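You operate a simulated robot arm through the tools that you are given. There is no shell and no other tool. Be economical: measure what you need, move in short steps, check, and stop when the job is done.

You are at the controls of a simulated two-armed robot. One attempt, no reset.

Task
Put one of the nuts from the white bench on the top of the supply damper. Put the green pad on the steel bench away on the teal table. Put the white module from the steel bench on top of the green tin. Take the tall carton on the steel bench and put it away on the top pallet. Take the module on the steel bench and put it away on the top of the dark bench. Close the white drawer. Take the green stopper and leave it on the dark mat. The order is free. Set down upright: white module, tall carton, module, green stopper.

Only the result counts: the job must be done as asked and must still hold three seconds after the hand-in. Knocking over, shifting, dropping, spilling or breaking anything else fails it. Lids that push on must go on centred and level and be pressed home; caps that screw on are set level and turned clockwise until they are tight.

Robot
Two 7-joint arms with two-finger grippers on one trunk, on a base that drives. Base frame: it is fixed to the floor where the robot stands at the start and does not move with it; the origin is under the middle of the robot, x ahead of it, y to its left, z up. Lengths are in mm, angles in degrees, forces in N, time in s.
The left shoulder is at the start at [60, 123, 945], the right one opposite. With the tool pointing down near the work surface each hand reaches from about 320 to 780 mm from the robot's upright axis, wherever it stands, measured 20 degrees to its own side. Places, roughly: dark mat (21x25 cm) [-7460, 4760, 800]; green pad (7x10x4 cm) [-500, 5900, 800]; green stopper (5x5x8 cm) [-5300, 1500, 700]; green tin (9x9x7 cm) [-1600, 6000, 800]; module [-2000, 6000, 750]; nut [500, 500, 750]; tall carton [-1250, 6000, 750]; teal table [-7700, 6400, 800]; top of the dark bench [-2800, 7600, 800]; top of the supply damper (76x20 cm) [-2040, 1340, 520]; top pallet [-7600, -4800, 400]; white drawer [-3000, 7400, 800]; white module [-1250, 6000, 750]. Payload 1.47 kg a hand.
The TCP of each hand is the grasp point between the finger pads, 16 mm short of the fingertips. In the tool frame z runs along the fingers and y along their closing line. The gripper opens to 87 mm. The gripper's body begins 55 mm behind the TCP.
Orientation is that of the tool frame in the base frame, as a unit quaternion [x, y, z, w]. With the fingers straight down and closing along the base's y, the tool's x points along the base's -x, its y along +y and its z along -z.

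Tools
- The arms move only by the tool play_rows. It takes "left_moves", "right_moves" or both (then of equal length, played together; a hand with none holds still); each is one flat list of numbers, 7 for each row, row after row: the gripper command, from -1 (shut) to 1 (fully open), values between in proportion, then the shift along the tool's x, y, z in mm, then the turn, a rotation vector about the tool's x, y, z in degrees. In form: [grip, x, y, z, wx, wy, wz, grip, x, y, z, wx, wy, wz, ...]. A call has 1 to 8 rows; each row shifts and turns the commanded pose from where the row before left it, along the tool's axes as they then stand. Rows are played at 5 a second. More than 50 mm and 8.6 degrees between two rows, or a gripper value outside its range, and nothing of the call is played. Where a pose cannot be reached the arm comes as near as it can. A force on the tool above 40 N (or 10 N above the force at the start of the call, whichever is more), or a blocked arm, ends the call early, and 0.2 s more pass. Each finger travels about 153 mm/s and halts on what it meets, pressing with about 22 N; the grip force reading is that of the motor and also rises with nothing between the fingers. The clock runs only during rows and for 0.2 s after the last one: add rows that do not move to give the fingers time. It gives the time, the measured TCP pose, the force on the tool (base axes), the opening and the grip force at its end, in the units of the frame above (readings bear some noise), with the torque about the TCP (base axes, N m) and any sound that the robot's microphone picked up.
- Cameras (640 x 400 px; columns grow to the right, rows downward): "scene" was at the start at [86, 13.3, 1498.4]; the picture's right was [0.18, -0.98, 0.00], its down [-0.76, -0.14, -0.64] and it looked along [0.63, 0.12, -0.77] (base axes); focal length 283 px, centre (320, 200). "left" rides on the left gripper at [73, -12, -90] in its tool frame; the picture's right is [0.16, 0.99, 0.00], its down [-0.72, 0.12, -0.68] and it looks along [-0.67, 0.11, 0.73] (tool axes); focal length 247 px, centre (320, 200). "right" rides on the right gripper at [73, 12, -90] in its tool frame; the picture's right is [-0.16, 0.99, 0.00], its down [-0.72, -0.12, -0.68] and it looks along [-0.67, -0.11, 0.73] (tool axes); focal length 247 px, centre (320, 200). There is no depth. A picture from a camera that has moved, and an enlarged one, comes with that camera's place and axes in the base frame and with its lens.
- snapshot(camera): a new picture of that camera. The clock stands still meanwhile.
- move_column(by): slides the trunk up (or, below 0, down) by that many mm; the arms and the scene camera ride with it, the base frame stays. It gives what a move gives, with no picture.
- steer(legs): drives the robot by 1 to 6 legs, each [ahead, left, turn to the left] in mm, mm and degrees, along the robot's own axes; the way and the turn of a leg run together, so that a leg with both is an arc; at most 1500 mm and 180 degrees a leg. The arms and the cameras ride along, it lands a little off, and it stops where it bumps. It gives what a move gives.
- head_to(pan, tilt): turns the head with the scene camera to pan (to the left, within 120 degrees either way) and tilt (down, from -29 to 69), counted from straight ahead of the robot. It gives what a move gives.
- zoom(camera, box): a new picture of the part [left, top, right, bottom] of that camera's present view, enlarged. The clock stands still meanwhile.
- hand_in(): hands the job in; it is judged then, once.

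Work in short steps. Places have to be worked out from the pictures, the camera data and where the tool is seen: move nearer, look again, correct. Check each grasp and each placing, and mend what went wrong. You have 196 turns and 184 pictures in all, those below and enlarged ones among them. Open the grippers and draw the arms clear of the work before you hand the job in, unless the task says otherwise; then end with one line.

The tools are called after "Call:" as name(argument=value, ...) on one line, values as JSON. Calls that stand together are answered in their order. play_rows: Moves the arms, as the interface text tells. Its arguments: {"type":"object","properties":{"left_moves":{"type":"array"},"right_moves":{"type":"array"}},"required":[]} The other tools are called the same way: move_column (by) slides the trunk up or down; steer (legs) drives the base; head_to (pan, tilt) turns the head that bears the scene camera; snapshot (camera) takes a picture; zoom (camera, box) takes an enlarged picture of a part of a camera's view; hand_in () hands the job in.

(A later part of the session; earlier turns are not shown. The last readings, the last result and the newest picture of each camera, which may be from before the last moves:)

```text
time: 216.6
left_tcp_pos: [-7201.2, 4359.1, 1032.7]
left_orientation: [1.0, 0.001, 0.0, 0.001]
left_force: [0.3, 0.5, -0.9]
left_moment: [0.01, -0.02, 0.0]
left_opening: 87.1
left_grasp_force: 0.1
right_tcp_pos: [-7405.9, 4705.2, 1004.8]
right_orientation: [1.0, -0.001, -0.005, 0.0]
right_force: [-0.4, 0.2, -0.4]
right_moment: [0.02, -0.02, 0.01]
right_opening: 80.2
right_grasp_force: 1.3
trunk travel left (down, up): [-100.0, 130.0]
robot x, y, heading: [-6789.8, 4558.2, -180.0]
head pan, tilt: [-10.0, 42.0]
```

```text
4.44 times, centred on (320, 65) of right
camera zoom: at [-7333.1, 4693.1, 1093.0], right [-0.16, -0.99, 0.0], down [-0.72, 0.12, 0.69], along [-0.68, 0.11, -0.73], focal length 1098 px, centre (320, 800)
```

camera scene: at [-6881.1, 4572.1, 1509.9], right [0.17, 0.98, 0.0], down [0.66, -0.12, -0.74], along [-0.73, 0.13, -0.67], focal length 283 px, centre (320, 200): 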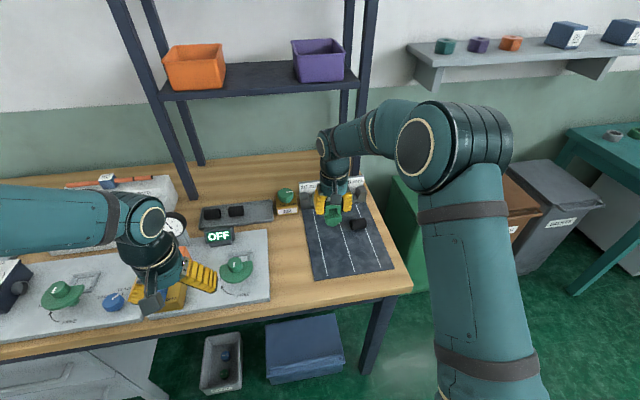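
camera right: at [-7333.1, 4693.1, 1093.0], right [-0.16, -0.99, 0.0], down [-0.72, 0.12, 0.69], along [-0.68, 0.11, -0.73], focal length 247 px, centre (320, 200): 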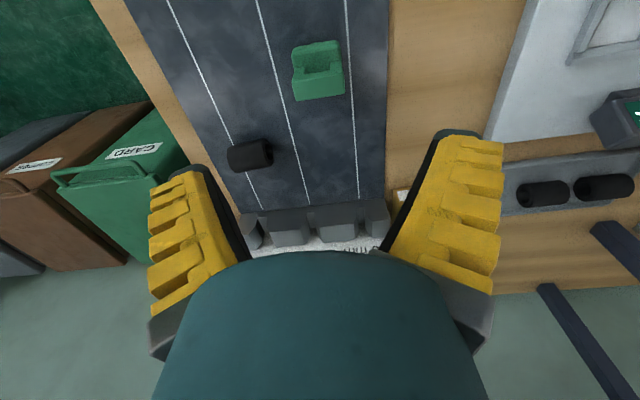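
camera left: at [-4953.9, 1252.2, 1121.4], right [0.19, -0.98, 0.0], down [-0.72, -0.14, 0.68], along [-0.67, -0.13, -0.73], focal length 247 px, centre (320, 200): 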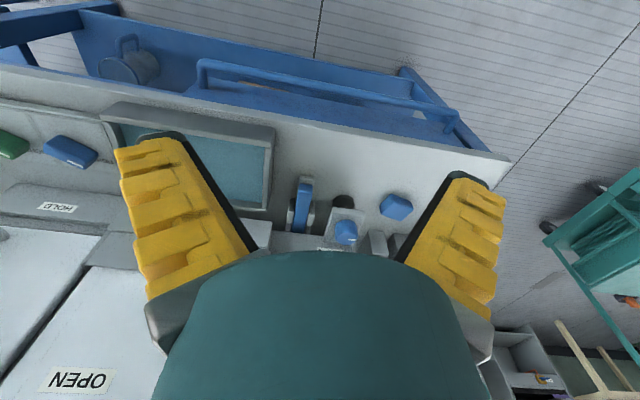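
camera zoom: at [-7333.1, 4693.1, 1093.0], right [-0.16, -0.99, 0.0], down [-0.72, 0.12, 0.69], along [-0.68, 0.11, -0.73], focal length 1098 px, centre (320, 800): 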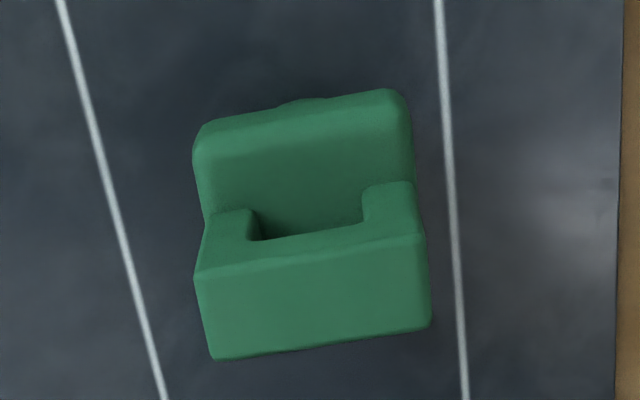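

It stands upright on its plug. I draw the right hand in, reverse east, and turn to face the steel bench (+y).

Call:
play_rows(right_moves=[1, 45, -5, 0, 0, 0, 0, 1, 45, -5, 0, 0, 0, 0, 1, 45, -10, 0, 0, 0, 0, 1, 45, -20, 0, 0, 0, 0, 1, 0, -20, -20, 0, 0, 0])

Call:
steer(legs=[[-500, 0, 0], [-1400, -150, 0], [-1450, 0, 0], [-800, 0, 0], [0, 0, -90]])

Call:
head_to(pan=0, tilt=25)

Call:
snapshot(camera="scene")

```text
time: 217.8
left_tcp_pos: [-7201.0, 4359.8, 1031.4]
left_orientation: [1.0, 0.001, 0.0, 0.0]
left_force: [-0.1, -0.2, 0.7]
left_moment: [-0.02, 0.0, 0.0]
left_opening: 86.8
left_grasp_force: 0.0
right_tcp_pos: [-7227.0, 4765.2, 1021.3]
right_orientation: [1.0, 0.001, -0.005, 0.0]
right_force: [0.6, 0.9, 0.1]
right_moment: [-0.01, 0.01, 0.0]
right_opening: 87.0
right_grasp_force: 0.1
trunk travel left (down, up): [-100.0, 130.0]
robot x, y, heading: [-6792.3, 4557.7, -180.0]
head pan, tilt: [-10.0, 42.0]
```

```text
time: 242.1
left_tcp_pos: [-2775.7, 5112.3, 1031.9]
left_orientation: [0.71, -0.704, 0.0, 0.0]
left_force: [0.4, -0.3, 0.7]
left_moment: [-0.03, -0.05, 0.06]
left_opening: 87.0
left_grasp_force: 0.0
right_tcp_pos: [-2369.3, 5140.6, 1020.8]
right_orientation: [0.709, -0.705, -0.003, -0.003]
right_force: [0.4, 0.0, -1.0]
right_moment: [-0.03, 0.0, 0.04]
right_opening: 87.2
right_grasp_force: 0.1
trunk travel left (down, up): [-100.0, 130.0]
robot x, y, heading: [-2574.1, 4703.3, 90.6]
head pan, tilt: [-10.0, 42.0]
```

```text
time: 242.9
left_tcp_pos: [-2775.5, 5112.2, 1032.7]
left_orientation: [0.711, -0.704, 0.0, 0.001]
left_force: [-0.7, 0.0, -0.5]
left_moment: [-0.02, 0.01, 0.0]
left_opening: 87.0
left_grasp_force: 0.0
right_tcp_pos: [-2370.7, 5141.4, 1020.9]
right_orientation: [0.71, -0.704, -0.004, -0.003]
right_force: [0.7, 0.4, 0.5]
right_moment: [0.02, 0.02, 0.0]
right_opening: 87.0
right_grasp_force: 0.1
trunk travel left (down, up): [-100.0, 130.0]
robot x, y, heading: [-2572.5, 4700.7, 90.5]
head pan, tilt: [0.0, 25.0]
```

```text
125 pictures are left
camera scene: at [-2574.1, 4802.9, 1536.1], right [1.0, 0.01, 0.0], down [0.0, -0.42, -0.91], along [-0.01, 0.91, -0.42], focal length 283 px, centre (320, 200)
```

scene: 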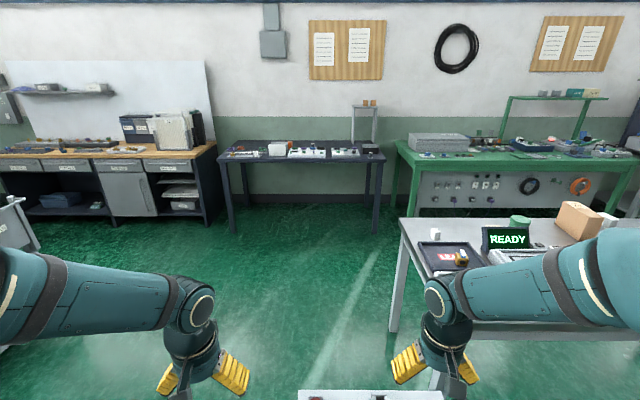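

The dark bench is straight ahead at the back wall, the steel bench at right (front edge y≈5520, left end x≈-2110). A post stands just ahead, so I back off, strafe right and approach the steel bench.

Call:
steer(legs=[[-100, 0, 0], [0, -900, -0.5], [450, 0, 0]])

Call:
head_to(pan=0, tilt=40)

Call:
snapshot(camera="scene")

```text
time: 254.2
left_tcp_pos: [-1867.6, 5466.6, 1031.8]
left_orientation: [-0.699, 0.715, 0.0, -0.001]
left_force: [-0.3, 0.7, -0.3]
left_moment: [0.01, 0.0, -0.01]
left_opening: 86.8
left_grasp_force: 0.1
right_tcp_pos: [-1461.7, 5483.5, 1021.9]
right_orientation: [-0.7, 0.714, 0.004, 0.003]
right_force: [-0.6, 0.5, -1.6]
right_moment: [0.0, 0.0, 0.01]
right_opening: 87.3
right_grasp_force: 0.1
trunk travel left (down, up): [-100.0, 130.0]
robot x, y, heading: [-1679.8, 5051.8, 88.9]
head pan, tilt: [0.0, 25.0]
```

```text
time: 254.9
left_tcp_pos: [-1868.0, 5465.5, 1032.1]
left_orientation: [-0.699, 0.715, 0.0, 0.001]
left_force: [-0.2, 0.1, -0.4]
left_moment: [0.0, -0.04, -0.01]
left_opening: 87.3
left_grasp_force: 0.0
right_tcp_pos: [-1460.0, 5483.6, 1021.3]
right_orientation: [-0.7, 0.714, 0.004, 0.004]
right_force: [-0.6, 0.3, 0.7]
right_moment: [-0.02, -0.02, 0.01]
right_opening: 87.2
right_grasp_force: 0.0
trunk travel left (down, up): [-100.0, 130.0]
robot x, y, heading: [-1682.4, 5050.4, 88.9]
head pan, tilt: [0.0, 40.0]
```

```text
124 pictures are left
camera scene: at [-1675.1, 5143.7, 1512.9], right [1.0, -0.02, 0.0], down [-0.01, -0.64, -0.77], along [0.02, 0.77, -0.64], focal length 283 px, centre (320, 200)
```

scene: 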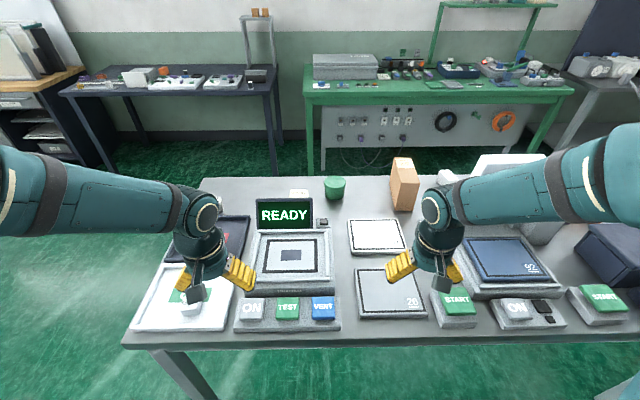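

The bench carries a lot; I zoom to identify module, white module, carton, tin and pad.

Call:
zoom(camera="scene", box=[120, 170, 360, 320])

Call:
zoom(camera="scene", box=[300, 140, 540, 290])

Call:
snapshot(camera="left")

Call:
snapshot(camera="right")

```text
2.67 times, centred on (240, 245) of scene
camera zoom: at [-1675.1, 5143.7, 1512.9], right [1.0, -0.02, 0.0], down [-0.01, -0.64, -0.77], along [0.02, 0.77, -0.64], focal length 754 px, centre (533, 80)
```

zoom: 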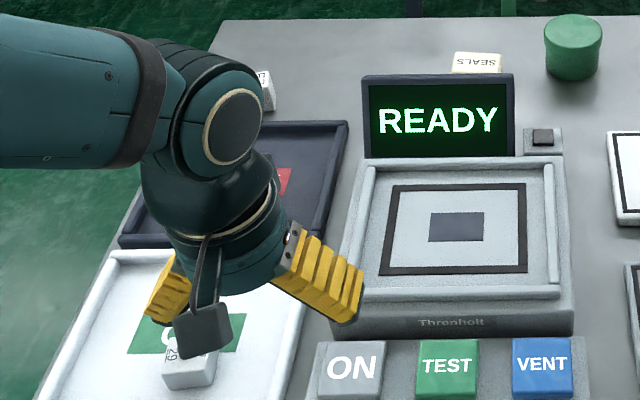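

```text
2.67 times, centred on (420, 215) of scene
camera zoom: at [-1675.1, 5143.7, 1512.9], right [1.0, -0.02, 0.0], down [-0.01, -0.64, -0.77], along [0.02, 0.77, -0.64], focal length 754 px, centre (53, 160)
```

zoom: 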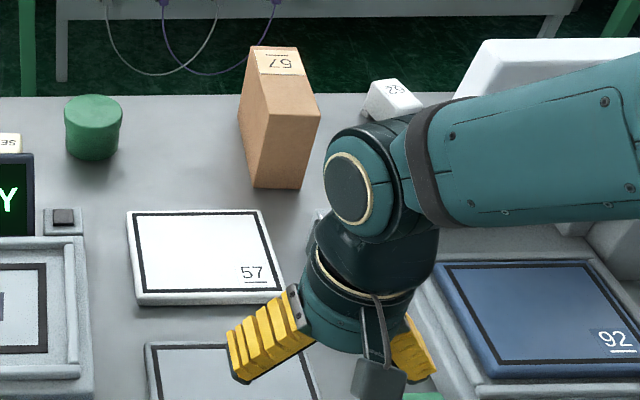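

```text
121 pictures are left
camera left: at [-1859.1, 5392.8, 1121.5], right [-0.99, -0.14, 0.0], down [-0.1, 0.73, 0.68], along [-0.09, 0.67, -0.73], focal length 247 px, centre (320, 200)
```

left: 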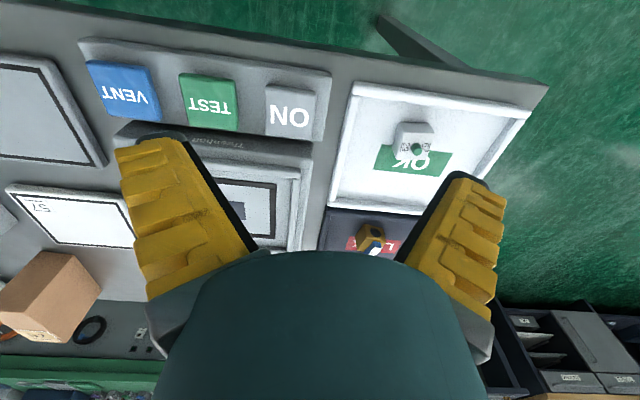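

```text
120 pictures are left
camera right: at [-1474.4, 5409.9, 1110.3], right [-0.98, 0.18, 0.0], down [0.13, 0.71, 0.69], along [0.12, 0.68, -0.73], focal length 247 px, centre (320, 200)
```

right: 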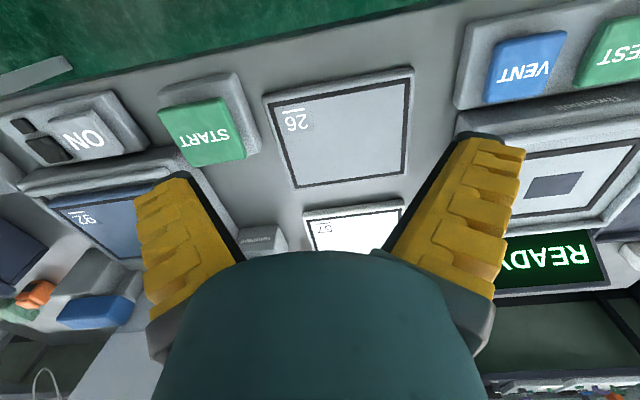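

Several small blocks are possible "modules". I look nearer: swing the left hand over the left tray region and look at back-left and the right part.

Call:
zoom(camera="left", box=[310, 90, 510, 260])

Call:
play_rows(left_moves=[1, 40, 0, 0, 0, 0, 0, 1, 40, 0, 0, 0, 0, 0, 1, 20, 0, -40, 0, 0, 0, 1, 0, 0, -45, 0, 0, 0, 1, 0, 0, -45, 0, 0, 0], right_moves=[1, 40, 0, 0, 0, 0, 0, 1, 40, 0, 0, 0, 0, 0, 1, 20, 0, -40, 0, 0, 0, 1, 0, 0, -45, 0, 0, 0, 1, 0, 0, -45, 0, 0, 0])

Call:
head_to(pan=0, tilt=46)

Call:
snapshot(camera="scene")

```text
2.35 times, centred on (410, 175) of left
camera zoom: at [-1859.1, 5392.8, 1121.5], right [-0.99, -0.14, 0.0], down [-0.1, 0.73, 0.68], along [-0.09, 0.67, -0.73], focal length 581 px, centre (108, 259)
```

zoom: 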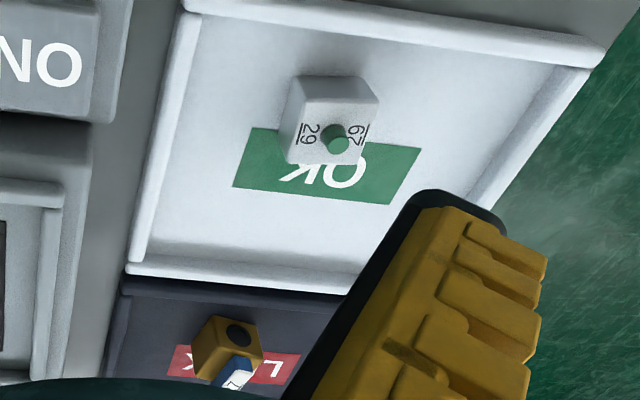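

```text
time: 256.1
left_tcp_pos: [-1867.4, 5363.2, 1162.1]
left_orientation: [-0.7, 0.714, 0.0, 0.0]
left_force: [0.1, -0.7, 0.1]
left_moment: [0.04, -0.01, -0.03]
left_opening: 86.8
left_grasp_force: 0.0
right_tcp_pos: [-1464.2, 5379.1, 1148.7]
right_orientation: [-0.699, 0.715, 0.004, 0.003]
right_force: [-0.2, 0.1, 0.6]
right_moment: [0.03, -0.02, 0.02]
right_opening: 86.9
right_grasp_force: 0.0
trunk travel left (down, up): [-100.0, 130.0]
robot x, y, heading: [-1675.5, 5047.8, 88.7]
head pan, tilt: [0.0, 40.0]
```

```text
time: 256.8
left_tcp_pos: [-1868.9, 5365.9, 1161.4]
left_orientation: [-0.699, 0.715, 0.0, 0.0]
left_force: [-0.1, -0.7, -0.8]
left_moment: [0.01, -0.03, 0.02]
left_opening: 87.0
left_grasp_force: 0.1
right_tcp_pos: [-1464.1, 5381.4, 1149.5]
right_orientation: [-0.7, 0.714, 0.003, 0.003]
right_force: [-0.8, 0.9, 0.7]
right_moment: [-0.02, 0.04, 0.01]
right_opening: 87.2
right_grasp_force: 0.1
trunk travel left (down, up): [-100.0, 130.0]
robot x, y, heading: [-1677.9, 5049.2, 88.8]
head pan, tilt: [0.0, 46.0]
```

```text
118 pictures are left
camera scene: at [-1675.2, 5139.4, 1504.2], right [1.0, -0.02, 0.0], down [-0.01, -0.72, -0.69], along [0.01, 0.69, -0.72], focal length 283 px, centre (320, 200)
```

scene: 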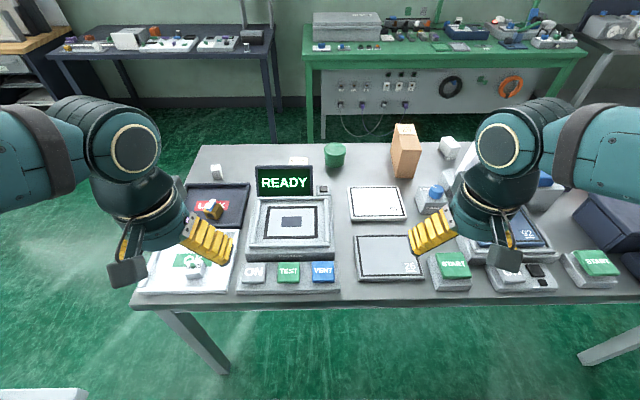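

Call:
zoom(camera="scene", box=[160, 140, 320, 240])

Call:
zoom(camera="scene", box=[380, 120, 540, 220])

```text
4.00 times, centred on (240, 190) of scene
camera zoom: at [-1675.2, 5139.4, 1504.2], right [1.0, -0.02, 0.0], down [-0.01, -0.72, -0.69], along [0.01, 0.69, -0.72], focal length 1132 px, centre (640, 240)
```

zoom: 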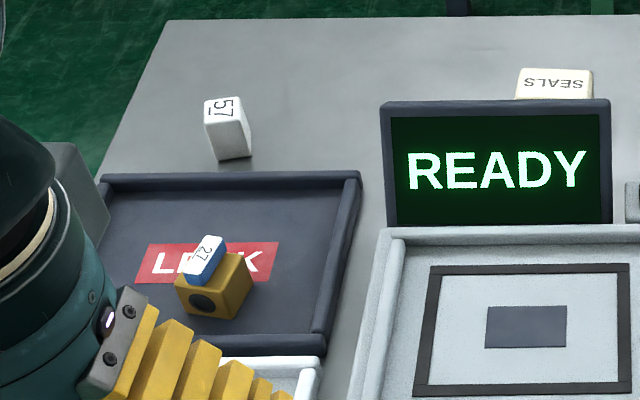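

```text
4.00 times, centred on (460, 170) of scene
camera zoom: at [-1675.2, 5139.4, 1504.2], right [1.0, -0.02, 0.0], down [-0.01, -0.72, -0.69], along [0.01, 0.69, -0.72], focal length 1132 px, centre (-240, 320)
```

zoom: 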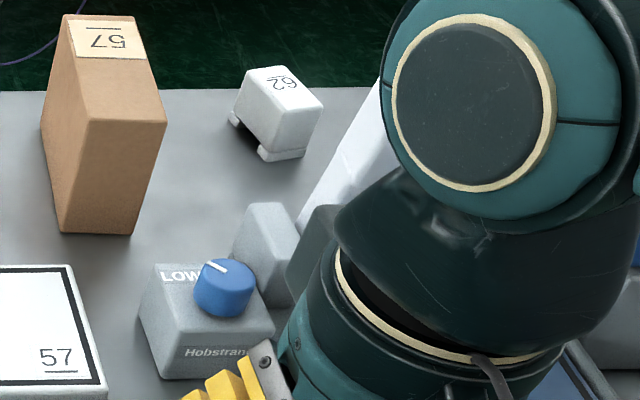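

Candidates: A small white "57" block (-2060,5985), B brass block with blue tag in LEAK tray (-2035,5790), C white block with green button in OK tray, D white "62" block (-1115,6105). I bring the left hand over A/B/C for a close look.

Call:
play_rows(left_moves=[1, -45, -10, 10, 0, 0, 0, 1, -45, -10, 10, 0, 0, 0, 1, -45, -10, 10, 0, 0, 0, 1, -45, -10, 15, 0, 0, 0, 1, -45, -10, 15, 0, 0, 0, 1, -40, 0, 20, 0, 0, 0, 1, 0, 0, 30, 0, 0, 0])

Call:
snapshot(camera="left")

```text
time: 258.4
left_tcp_pos: [-1813.4, 5628.3, 1053.2]
left_orientation: [-0.699, 0.715, 0.0, 0.0]
left_force: [0.0, 0.0, 0.3]
left_moment: [0.02, 0.04, 0.01]
left_opening: 86.9
left_grasp_force: 0.0
right_tcp_pos: [-1463.5, 5380.9, 1148.6]
right_orientation: [-0.7, 0.714, 0.003, 0.004]
right_force: [0.2, -0.7, 0.2]
right_moment: [0.0, 0.02, 0.0]
right_opening: 86.8
right_grasp_force: 0.0
trunk travel left (down, up): [-100.0, 130.0]
robot x, y, heading: [-1681.5, 5048.8, 88.8]
head pan, tilt: [0.0, 46.0]
```

```text
115 pictures are left
camera left: at [-1804.6, 5556.4, 1141.8], right [-0.99, -0.14, 0.0], down [-0.1, 0.73, 0.68], along [-0.09, 0.67, -0.73], focal length 247 px, centre (320, 200)
```

left: 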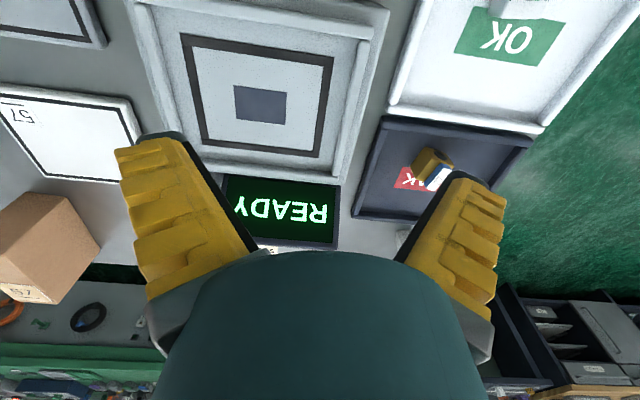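

Wrong side; I move the hand 200 mm to the left (−x).

Call:
play_rows(left_moves=[1, 0, 45, 0, 0, 0, 0, 1, 0, 45, 0, 0, 0, 0, 1, 0, 45, 0, 0, 0, 0, 1, 0, 45, 0, 0, 0, 0, 1, 0, 40, 0, 0, 0, 0, 1, -40, 0, 20, 0, 0, 0, 1, -40, 0, 20, 0, 0, 0])

Call:
snapshot(camera="left")

```text
time: 260.0
left_tcp_pos: [-2031.0, 5713.6, 1013.0]
left_orientation: [-0.699, 0.715, 0.0, 0.0]
left_force: [-0.2, -0.1, -0.7]
left_moment: [-0.03, 0.01, 0.0]
left_opening: 87.0
left_grasp_force: 0.1
right_tcp_pos: [-1464.6, 5383.3, 1149.4]
right_orientation: [-0.699, 0.715, 0.003, 0.003]
right_force: [-0.5, 0.3, 0.1]
right_moment: [-0.08, -0.03, -0.03]
right_opening: 86.9
right_grasp_force: 0.1
trunk travel left (down, up): [-100.0, 130.0]
robot x, y, heading: [-1677.1, 5050.7, 89.2]
head pan, tilt: [0.0, 46.0]
```

```text
114 pictures are left
camera left: at [-2023.9, 5640.9, 1100.6], right [-0.99, -0.14, 0.0], down [-0.1, 0.73, 0.68], along [-0.09, 0.67, -0.73], focal length 247 px, centre (320, 200)
```

left: 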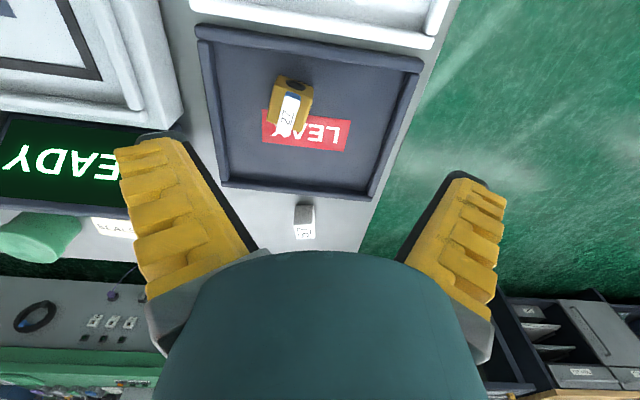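

Call:
zoom(camera="left", box=[250, 60, 370, 150])

Call:
zoom(camera="left", box=[265, 185, 345, 245])

```text
4.44 times, centred on (310, 105) of left
camera zoom: at [-2023.9, 5640.9, 1100.6], right [-0.99, -0.14, 0.0], down [-0.1, 0.73, 0.68], along [-0.09, 0.67, -0.73], focal length 1098 px, centre (364, 622)
```

zoom: 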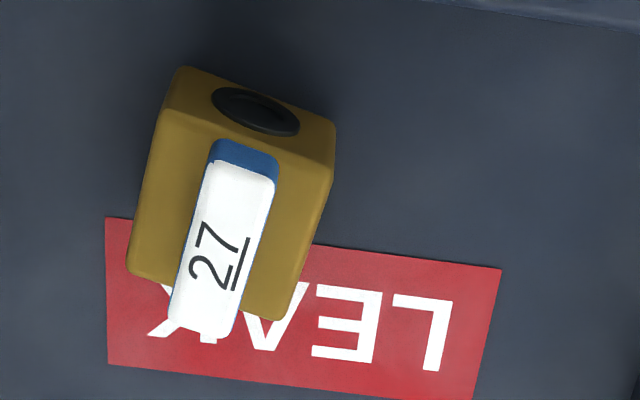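

```text
6.67 times, centred on (305, 215) of left
camera zoom: at [-2023.9, 5640.9, 1100.6], right [-0.99, -0.14, 0.0], down [-0.1, 0.73, 0.68], along [-0.09, 0.67, -0.73], focal length 1646 px, centre (420, 100)
```

zoom: 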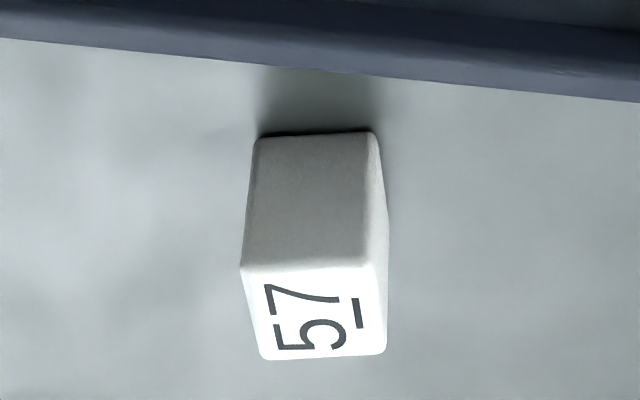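

A is a plain white block "57", B a brass valve block. Now I look at D and the right part of the bench with the right hand's camera.

Call:
play_rows(right_moves=[1, -45, -20, 5, 0, 0, 0, 1, -45, -20, 5, 0, 0, 0, 1, -45, -20, 5, 0, 0, 0, 1, -45, -20, 5, 0, 0, 0, 1, -45, -20, 5, 0, 0, 0, 1, -45, -20, 5, 0, 0, 0, 1, -45, -20, 5, 0, 0, 0, 1, 0, -40, 20, 0, 0, 0])

Call:
snapshot(camera="right")

Call:
snapshot(camera="scene")

```text
time: 261.8
left_tcp_pos: [-2030.2, 5712.5, 1012.6]
left_orientation: [-0.699, 0.715, 0.001, 0.0]
left_force: [0.2, 0.4, 0.4]
left_moment: [-0.02, 0.01, 0.02]
left_opening: 87.1
left_grasp_force: 0.2
right_tcp_pos: [-1275.4, 5690.8, 1100.3]
right_orientation: [-0.699, 0.715, 0.003, 0.004]
right_force: [0.3, 0.4, 0.6]
right_moment: [0.01, 0.02, -0.02]
right_opening: 86.9
right_grasp_force: 0.0
trunk travel left (down, up): [-100.0, 130.0]
robot x, y, heading: [-1682.1, 5048.9, 88.8]
head pan, tilt: [0.0, 46.0]
```

```text
111 pictures are left
camera right: at [-1288.8, 5617.8, 1188.4], right [-0.98, 0.18, 0.0], down [0.13, 0.71, 0.69], along [0.12, 0.68, -0.73], focal length 247 px, centre (320, 200)
```

right: 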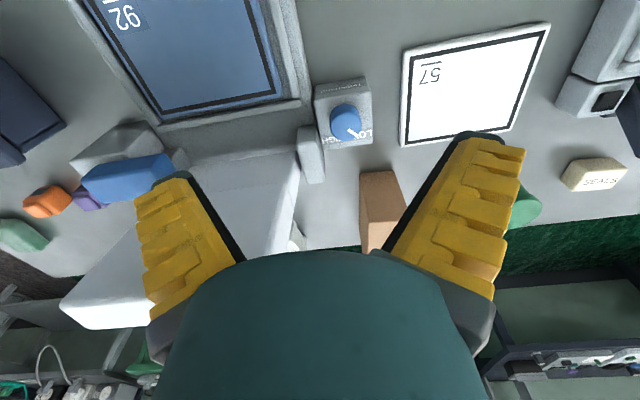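

```text
110 pictures are left
camera scene: at [-1673.7, 5138.6, 1504.2], right [1.0, -0.02, 0.0], down [-0.02, -0.72, -0.69], along [0.01, 0.69, -0.72], focal length 283 px, centre (320, 200)
```

scene: 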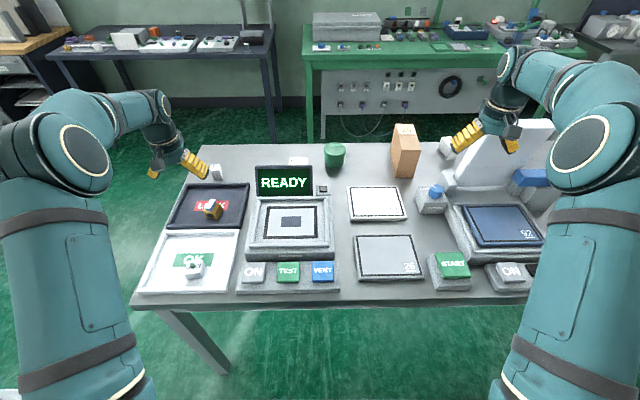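

Arms are clear of the scene view now; I zoom in on D and on C.

Call:
zoom(camera="scene", box=[380, 115, 500, 190])

Call:
zoom(camera="scene", box=[150, 220, 250, 295])

```text
5.33 times, centred on (440, 152) of scene
camera zoom: at [-1673.7, 5138.6, 1504.2], right [1.0, -0.02, 0.0], down [-0.02, -0.72, -0.69], along [0.01, 0.69, -0.72], focal length 1509 px, centre (-320, 453)
```

zoom: 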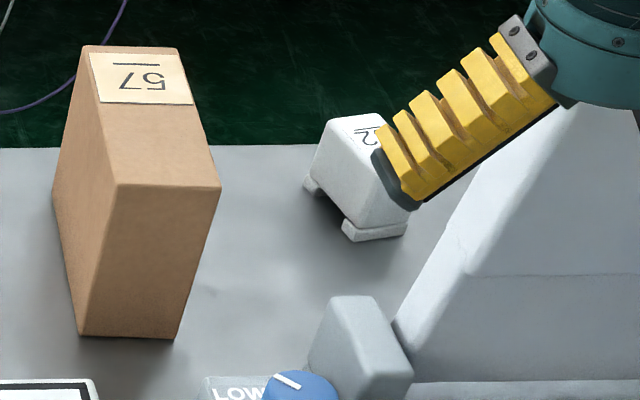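

```text
5.33 times, centred on (200, 258) of scene
camera zoom: at [-1673.7, 5138.6, 1504.2], right [1.0, -0.02, 0.0], down [-0.02, -0.72, -0.69], along [0.01, 0.69, -0.72], focal length 1509 px, centre (960, -107)
```

zoom: 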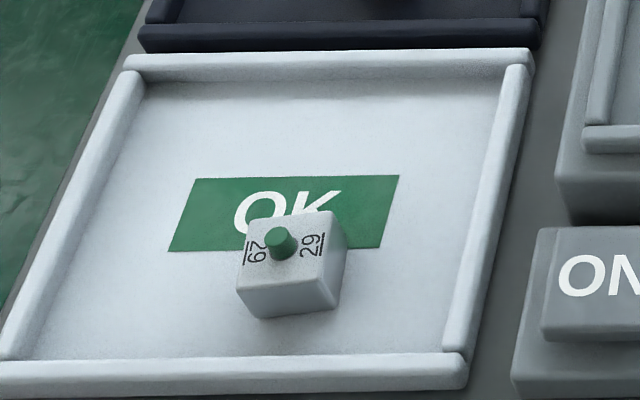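

I compare with what stands on the dark bench, the module's destination.

Call:
head_to(pan=25, tilt=22)

Call:
snapshot(camera="scene")

Call:
zoom(camera="scene", box=[180, 80, 420, 230])

```text
time: 262.7
left_tcp_pos: [-2031.3, 5711.8, 1013.4]
left_orientation: [-0.699, 0.715, -0.001, -0.001]
left_force: [-0.3, 0.1, -0.4]
left_moment: [0.0, -0.01, 0.02]
left_opening: 86.9
left_grasp_force: 0.1
right_tcp_pos: [-1278.8, 5691.6, 1100.4]
right_orientation: [-0.7, 0.714, 0.003, 0.003]
right_force: [0.6, -1.0, -0.1]
right_moment: [0.02, 0.02, -0.01]
right_opening: 86.9
right_grasp_force: 0.1
trunk travel left (down, up): [-100.0, 130.0]
robot x, y, heading: [-1676.5, 5046.5, 88.8]
head pan, tilt: [25.0, 22.0]
```

```text
107 pictures are left
camera scene: at [-1714.3, 5143.7, 1540.9], right [0.92, 0.4, 0.0], down [0.15, -0.34, -0.93], along [-0.37, 0.85, -0.38], focal length 283 px, centre (320, 200)
```

scene: 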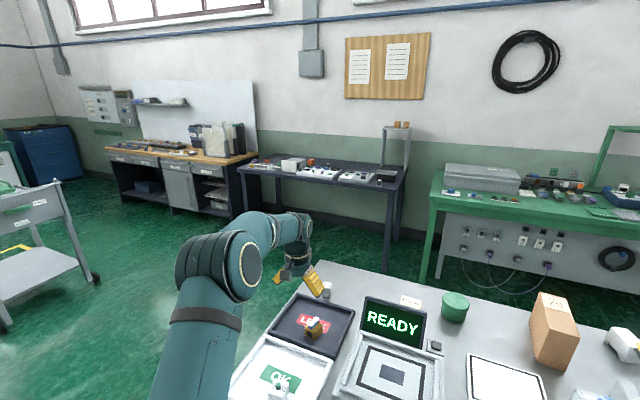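

```text
2.67 times, centred on (300, 155) of scene
camera zoom: at [-1714.3, 5143.7, 1540.9], right [0.92, 0.4, 0.0], down [0.15, -0.34, -0.93], along [-0.37, 0.85, -0.38], focal length 754 px, centre (373, 320)
```

zoom: 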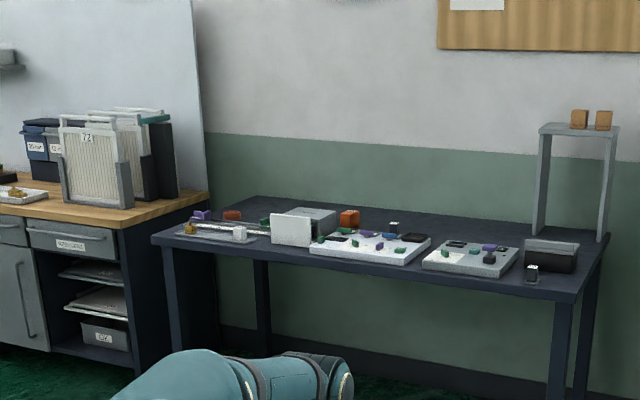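

Dark-bench items sit on a rail and boards. I need a better look at A and C, so I lower the left hand near them.

Call:
play_rows(left_moves=[1, 0, 0, 45, 0, 0, 0, 1, 0, 0, 45, 0, 0, 0, 1, -40, 0, 20, 0, 0, 0, 1, -40, 0, 0, 0, 0, 0, 1, -40, 0, 0, 0, 0, 0])

Call:
snapshot(camera="left")

Call:
zoom(camera="scene", box=[220, 270, 420, 400])

```text
time: 263.9
left_tcp_pos: [-2030.2, 5791.9, 902.5]
left_orientation: [-0.7, 0.715, 0.0, 0.001]
left_force: [0.4, -0.4, 1.4]
left_moment: [0.03, 0.01, 0.02]
left_opening: 86.9
left_grasp_force: 0.0
left hand out of reach, approached as far as the arm can: row 5
right_tcp_pos: [-1276.3, 5690.7, 1099.3]
right_orientation: [-0.699, 0.715, 0.004, 0.003]
right_force: [0.2, 0.1, 0.1]
right_moment: [0.02, -0.03, 0.02]
right_opening: 87.0
right_grasp_force: 0.1
trunk travel left (down, up): [-100.0, 130.0]
robot x, y, heading: [-1679.0, 5050.0, 89.0]
head pan, tilt: [25.0, 22.0]
```

```text
105 pictures are left
camera left: at [-2022.0, 5720.1, 991.5], right [-0.99, -0.14, 0.0], down [-0.1, 0.73, 0.68], along [-0.09, 0.67, -0.73], focal length 247 px, centre (320, 200)
```

left: 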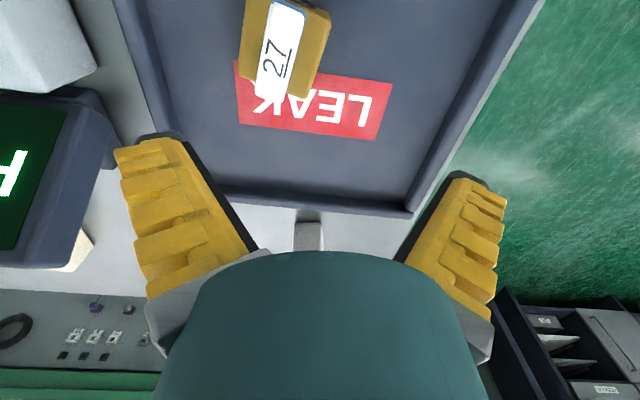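

```text
3.08 times, centred on (320, 335) of scene
camera zoom: at [-1714.4, 5142.2, 1541.2], right [0.92, 0.4, 0.0], down [0.15, -0.34, -0.93], along [-0.37, 0.85, -0.37], focal length 871 px, centre (320, -215)
```

zoom: 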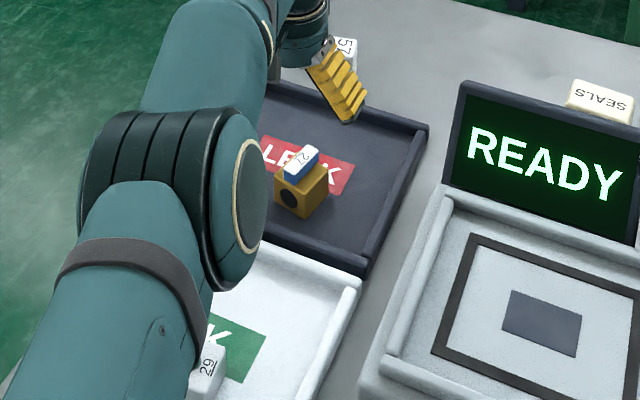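

I check how far my own base sticks out under the bench: look straight down.

Call:
head_to(pan=0, tilt=69)

Call:
snapshot(camera="scene")

```text
time: 265.0
left_tcp_pos: [-2030.4, 5794.0, 901.4]
left_orientation: [-0.699, 0.715, 0.001, 0.0]
left_force: [-0.2, 0.7, 0.8]
left_moment: [-0.02, 0.0, 0.03]
left_opening: 87.0
left_grasp_force: 0.1
right_tcp_pos: [-1277.6, 5692.3, 1100.2]
right_orientation: [-0.699, 0.715, 0.004, 0.004]
right_force: [0.8, 0.3, -0.3]
right_moment: [-0.01, -0.01, -0.02]
right_opening: 87.0
right_grasp_force: 0.1
trunk travel left (down, up): [-100.0, 130.0]
robot x, y, heading: [-1676.0, 5048.4, 88.7]
head pan, tilt: [0.0, 68.8]
```

```text
103 pictures are left
camera scene: at [-1675.8, 5114.7, 1476.8], right [1.0, -0.02, 0.0], down [-0.02, -0.93, -0.36], along [0.01, 0.36, -0.93], focal length 283 px, centre (320, 200)
```

scene: 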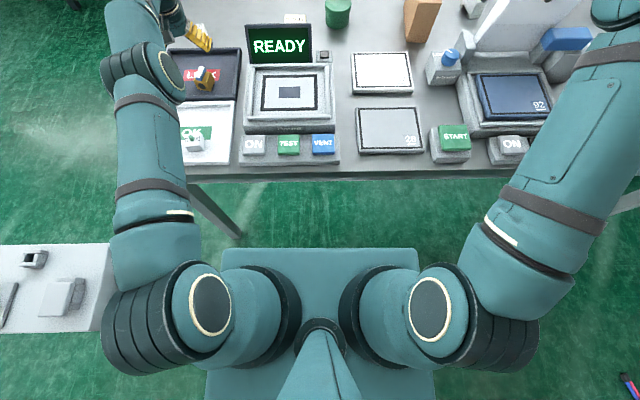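

The gap behind the bench (y≈6240 to ≈7295) is wide enough, and from there everything at y≈6000–6150 is in reach. I lift the hands, go round the left end and come in behind the bench facing −y.

Call:
play_rows(left_moves=[1, 0, 0, -45, 0, 0, 0, 1, 0, 0, -45, 0, 0, 0, 1, 40, -20, -20, 0, 0, 0, 1, 45, -20, 0, 0, 0, 0, 1, 45, -20, 0, 0, 0, 0, 1, 45, -20, 0, 0, 0, 0, 1, 45, -20, 0, 0, 0, 0, 1, 45, 0, 0, 0, 0, 0], right_moves=[1, 0, 0, 0, 0, 0, 0, 1, 0, 0, 0, 0, 0, 0, 1, 40, 20, 0, 0, 0, 0, 1, 45, 20, 0, 0, 0, 0, 1, 45, 20, 0, 0, 0, 0, 1, 45, 20, 0, 0, 0, 0, 1, 45, 20, 0, 0, 0, 0, 1, 0, 40, 20, 0, 0, 0])

Call:
steer(legs=[[-350, 0, 1.2], [0, 1400, 0], [1450, 0, 0], [450, 0, 0], [0, 0, 180]])

Call:
head_to(pan=40, tilt=35)

Call:
snapshot(camera="scene")

```text
time: 266.8
left_tcp_pos: [-1937.6, 5522.6, 1013.0]
left_orientation: [-0.7, 0.714, 0.001, 0.001]
left_force: [0.1, -0.2, 0.2]
left_moment: [0.01, -0.06, 0.03]
left_opening: 87.2
left_grasp_force: 0.0
left hand out of reach, approached as far as the arm can: row 2
right_tcp_pos: [-1425.4, 5476.9, 1073.5]
right_orientation: [-0.7, 0.715, 0.004, 0.003]
right_force: [-0.2, 0.3, 0.5]
right_moment: [-0.02, -0.04, -0.02]
right_opening: 86.7
right_grasp_force: 0.0
trunk travel left (down, up): [-100.0, 130.0]
robot x, y, heading: [-1679.7, 5053.8, 88.7]
head pan, tilt: [0.0, 68.8]
```

```text
time: 297.4
left_tcp_pos: [-2792.2, 6110.6, 1012.6]
left_orientation: [0.722, 0.692, 0.0, 0.0]
left_force: [0.6, -0.4, 0.2]
left_moment: [-0.03, -0.02, 0.01]
left_opening: 87.3
left_grasp_force: 0.0
right_tcp_pos: [-3303.1, 6166.4, 1073.8]
right_orientation: [0.723, 0.691, -0.003, 0.003]
right_force: [-0.3, 1.0, 0.9]
right_moment: [-0.03, -0.01, -0.01]
right_opening: 87.2
right_grasp_force: 0.0
trunk travel left (down, up): [-100.0, 130.0]
robot x, y, heading: [-3039.6, 6589.9, -92.4]
head pan, tilt: [0.0, 68.8]
```

```text
time: 298.4
left_tcp_pos: [-2792.6, 6109.5, 1012.7]
left_orientation: [0.722, 0.692, -0.001, 0.001]
left_force: [1.1, -0.1, 0.6]
left_moment: [0.01, -0.01, 0.02]
left_opening: 86.9
left_grasp_force: 0.2
right_tcp_pos: [-3303.9, 6166.2, 1074.3]
right_orientation: [0.722, 0.692, -0.003, 0.003]
right_force: [0.1, -0.5, -0.5]
right_moment: [0.0, -0.04, -0.01]
right_opening: 87.0
right_grasp_force: 0.1
trunk travel left (down, up): [-100.0, 130.0]
robot x, y, heading: [-3040.0, 6590.0, -92.6]
head pan, tilt: [40.0, 35.0]
```

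```text
102 pictures are left
camera scene: at [-2987.0, 6507.6, 1520.3], right [-0.79, -0.61, 0.0], down [-0.35, 0.46, -0.82], along [0.5, -0.65, -0.57], focal length 283 px, centre (320, 200)
```

scene: 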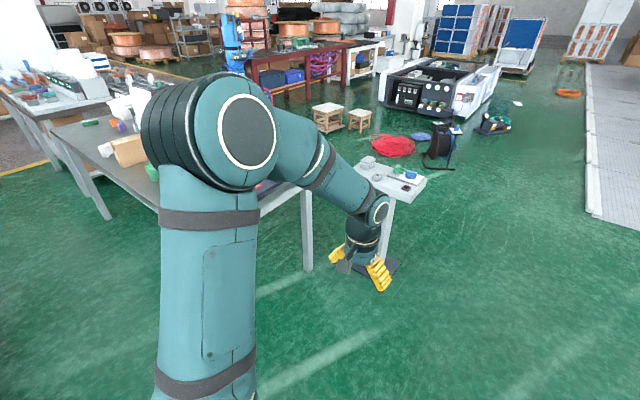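

I straighten and strafe left along the back of the bench to its left end, then look at A and B.

Call:
steer(legs=[[0, 0, 2.6], [0, 1150, 0]])

Call:
head_to(pan=0, tilt=52)

Call:
snapshot(camera="scene")

```text
time: 309.0
left_tcp_pos: [-1642.2, 6127.1, 1012.2]
left_orientation: [0.705, 0.709, -0.001, 0.0]
left_force: [-0.3, 0.2, 0.0]
left_moment: [0.0, 0.0, 0.0]
left_opening: 86.8
left_grasp_force: 0.1
right_tcp_pos: [-2154.7, 6158.7, 1074.5]
right_orientation: [0.706, 0.708, -0.003, 0.003]
right_force: [0.2, 1.0, -0.4]
right_moment: [-0.04, 0.01, 0.03]
right_opening: 87.1
right_grasp_force: 0.1
trunk travel left (down, up): [-100.0, 130.0]
robot x, y, heading: [-1916.7, 6594.9, -89.8]
head pan, tilt: [40.0, 35.0]
```

```text
time: 310.1
left_tcp_pos: [-1642.1, 6127.2, 1012.7]
left_orientation: [0.706, 0.709, 0.001, 0.0]
left_force: [0.7, 0.6, 0.3]
left_moment: [0.01, 0.0, -0.01]
left_opening: 87.0
left_grasp_force: 0.0
right_tcp_pos: [-2155.8, 6159.5, 1074.6]
right_orientation: [0.706, 0.708, -0.003, 0.003]
right_force: [0.0, -0.4, -0.8]
right_moment: [0.0, -0.01, 0.0]
right_opening: 87.0
right_grasp_force: 0.0
trunk travel left (down, up): [-100.0, 130.0]
robot x, y, heading: [-1911.1, 6595.1, -89.7]
head pan, tilt: [0.0, 52.0]
```

```text
101 pictures are left
camera scene: at [-1912.3, 6507.1, 1496.0], right [-1.0, -0.01, 0.0], down [0.0, 0.79, -0.62], along [0.0, -0.62, -0.79], focal length 283 px, centre (320, 200)
```

scene: 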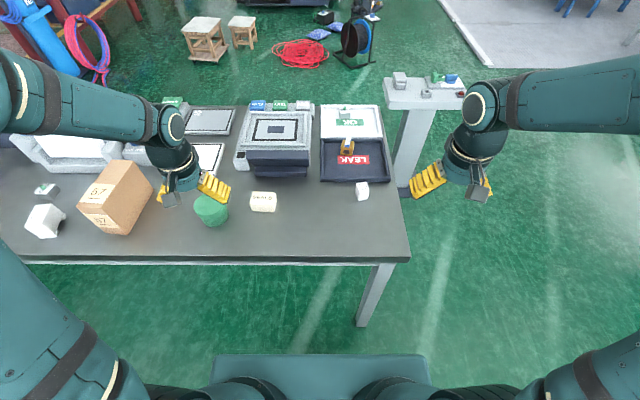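

Call:
zoom(camera="scene", box=[0, 150, 160, 250])

Call:
zoom(camera="scene", box=[310, 65, 470, 215])

```text
4.00 times, centred on (80, 200) of scene
camera zoom: at [-1912.3, 6507.1, 1496.0], right [-1.0, -0.01, 0.0], down [0.0, 0.79, -0.62], along [0.0, -0.62, -0.79], focal length 1132 px, centre (1280, 200)
```

zoom: 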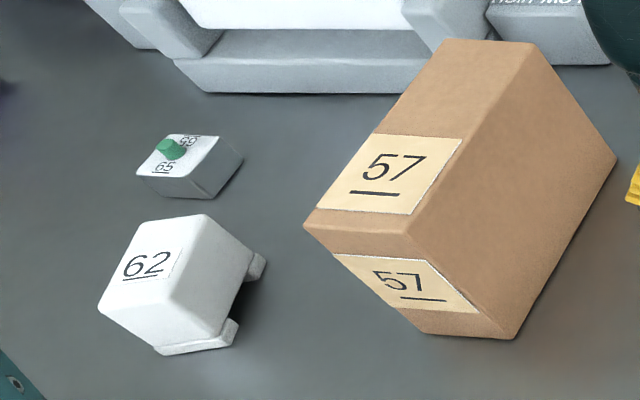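

```text
2.67 times, centred on (390, 140) of scene
camera zoom: at [-1912.3, 6507.1, 1496.0], right [-1.0, -0.01, 0.0], down [0.0, 0.79, -0.62], along [0.0, -0.62, -0.79], focal length 754 px, centre (133, 360)
```

zoom: 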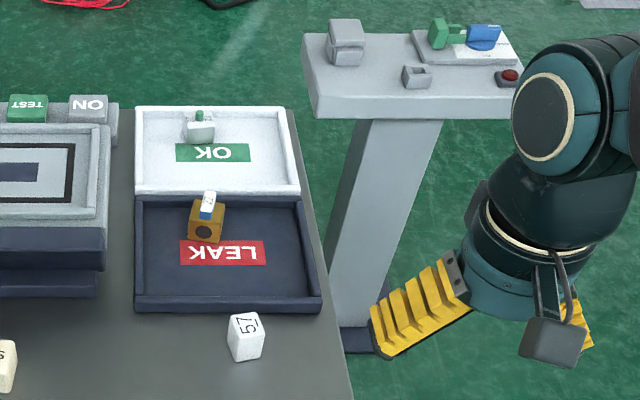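

With both views together the bench top comes to z≈782, and the positions now fit the hints: module = A (-2050,5946), white module = D (-1137,6056), tin (-1601,6012). I bring the right hand above A.

Call:
play_rows(right_moves=[1, -35, 18, 24, 0, 0, 0, 1, -35, 18, 24, 0, 0, 0, 1, -35, 18, 24, 0, 0, 0, 1, -35, 18, 24, 0, 0, 0, 1, -35, 18, 24, 0, 0, 0, 1, -38, 16, 24, 0, 0, 0, 1, 0, 0, 0, 0, 0, 0])

Call:
snapshot(camera="right")

```text
time: 311.7
left_tcp_pos: [-1642.9, 6128.9, 1013.9]
left_orientation: [0.705, 0.709, 0.0, 0.0]
left_force: [-0.4, 0.0, 0.3]
left_moment: [-0.02, -0.02, 0.03]
left_opening: 86.8
left_grasp_force: 0.1
right_tcp_pos: [-2049.2, 5944.4, 932.0]
right_orientation: [0.705, 0.709, -0.003, 0.004]
right_force: [0.8, 0.4, -0.9]
right_moment: [-0.05, 0.01, 0.02]
right_opening: 87.1
right_grasp_force: 0.1
trunk travel left (down, up): [-100.0, 130.0]
robot x, y, heading: [-1914.9, 6592.3, -89.7]
head pan, tilt: [0.0, 52.0]
```

```text
98 pictures are left
camera right: at [-2038.6, 6018.2, 1022.0], right [0.99, -0.15, 0.0], down [-0.11, -0.72, 0.69], along [-0.1, -0.68, -0.73], focal length 247 px, centre (320, 200)
```

right: 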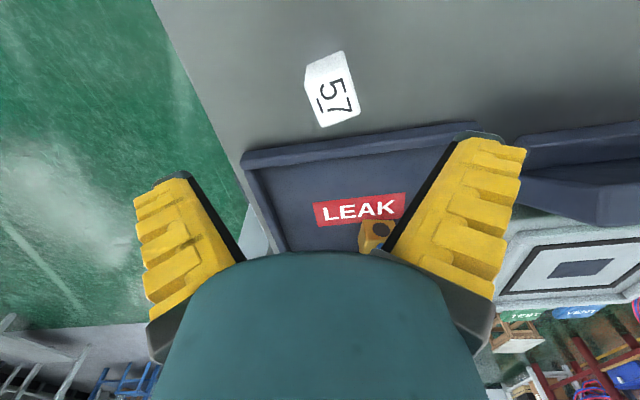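

A's top centre reads about (-2037,5944), nearly square to the fingers. I shift 12 mm and descend partway, then re-check.

Call:
play_rows(right_moves=[1, 0, 12, 30, 0, 0, 0, 1, 0, 0, 30, 0, 0, 0, 1, 0, 0, 0, 0, 0, 0])

Call:
snapshot(camera="right")

```text
time: 312.5
left_tcp_pos: [-1643.4, 6126.7, 1013.3]
left_orientation: [0.705, 0.709, 0.0, 0.0]
left_force: [-0.8, 0.0, -0.5]
left_moment: [-0.01, -0.02, 0.01]
left_opening: 87.2
left_grasp_force: 0.0
right_tcp_pos: [-2036.8, 5943.5, 871.9]
right_orientation: [0.706, 0.708, -0.004, 0.003]
right_force: [0.2, 0.2, -0.7]
right_moment: [0.0, 0.03, 0.02]
right_opening: 86.8
right_grasp_force: 0.1
trunk travel left (down, up): [-100.0, 130.0]
robot x, y, heading: [-1912.4, 6592.9, -89.6]
head pan, tilt: [0.0, 52.0]
```

```text
97 pictures are left
camera right: at [-2025.7, 6018.4, 961.2], right [0.99, -0.15, 0.0], down [-0.11, -0.72, 0.69], along [-0.1, -0.68, -0.73], focal length 247 px, centre (320, 200)
```

right: 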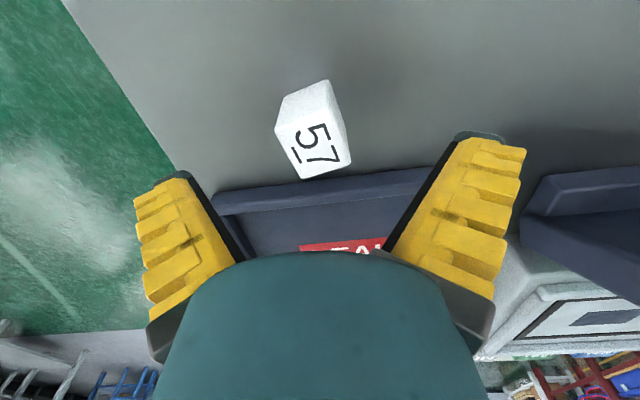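

A's top is at z≈823, centre (-2040,5940), turned about 8°. I turn the hand with it, descend to TCP 814 and close.

Call:
play_rows(right_moves=[1, -3, -3, 0, 0, 0, -8, 1, 0, 0, 30, 0, 0, 0, 1, 0, 0, 20, 0, 0, 0, 1, 0, 0, 7, 0, 0, 0, 1, 0, 0, 0, 0, 0, 0])

Call:
snapshot(camera="right")

```text
time: 313.7
left_tcp_pos: [-1641.1, 6127.3, 1012.3]
left_orientation: [0.705, 0.709, 0.0, 0.0]
left_force: [0.0, -0.3, 0.4]
left_moment: [0.0, 0.0, -0.01]
left_opening: 86.8
left_grasp_force: 0.0
right_tcp_pos: [-2038.8, 5942.3, 815.1]
right_orientation: [0.655, 0.755, -0.003, 0.003]
right_force: [0.3, 0.2, 0.8]
right_moment: [0.0, -0.01, 0.02]
right_opening: 87.1
right_grasp_force: 0.1
trunk travel left (down, up): [-100.0, 130.0]
robot x, y, heading: [-1912.1, 6594.1, -89.7]
head pan, tilt: [0.0, 52.0]
```

```text
96 pictures are left
camera right: at [-2038.5, 6016.5, 903.9], right [1.0, -0.01, 0.0], down [-0.01, -0.73, 0.69], along [-0.01, -0.69, -0.73], focal length 247 px, centre (320, 200)
```

right: 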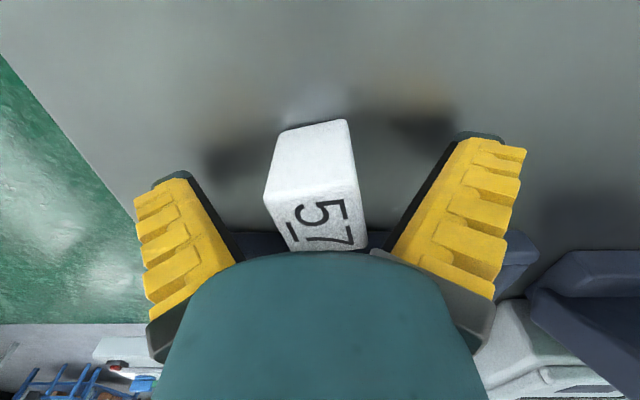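

The block is about 32×31×60 mm, centred within the fingers. I close and lift a little.

Call:
play_rows(right_moves=[-1, 4, -2, -3, 0, 0, 0, -1, 0, 0, 0, 0, 0, 0, -1, 0, 0, 0, 0, 0, 0, -1, 0, 0, -10, 0, 0, 0, -1, 0, 0, -40, 0, 0, 0, -1, 0, 0, -45, 0, 0, 0, -1, 0, 0, -45, 0, 0, 0, -1, 0, 0, -45, 0, 0, 0])

Call:
snapshot(camera="right")

```text
time: 315.5
left_tcp_pos: [-1643.2, 6128.2, 1013.3]
left_orientation: [0.705, 0.709, 0.0, -0.001]
left_force: [0.5, -0.6, 0.5]
left_moment: [-0.04, 0.03, -0.03]
left_opening: 87.2
left_grasp_force: 0.0
right_tcp_pos: [-2041.8, 5945.1, 1005.4]
right_orientation: [0.654, 0.757, -0.004, 0.002]
right_force: [-0.6, 0.6, -0.8]
right_moment: [0.0, -0.01, 0.02]
right_opening: 24.6
right_grasp_force: 22.1
trunk travel left (down, up): [-100.0, 130.0]
robot x, y, heading: [-1915.9, 6595.3, -89.6]
head pan, tilt: [0.0, 52.0]
```

```text
95 pictures are left
camera right: at [-2041.0, 6020.7, 1093.5], right [1.0, -0.01, 0.0], down [-0.01, -0.73, 0.69], along [-0.01, -0.69, -0.73], focal length 247 px, centre (320, 200)
```

right: 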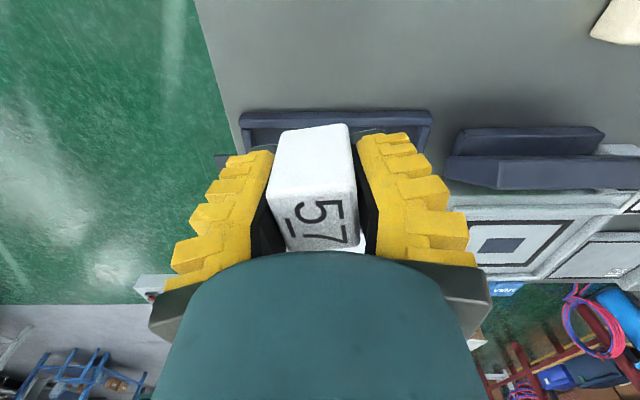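

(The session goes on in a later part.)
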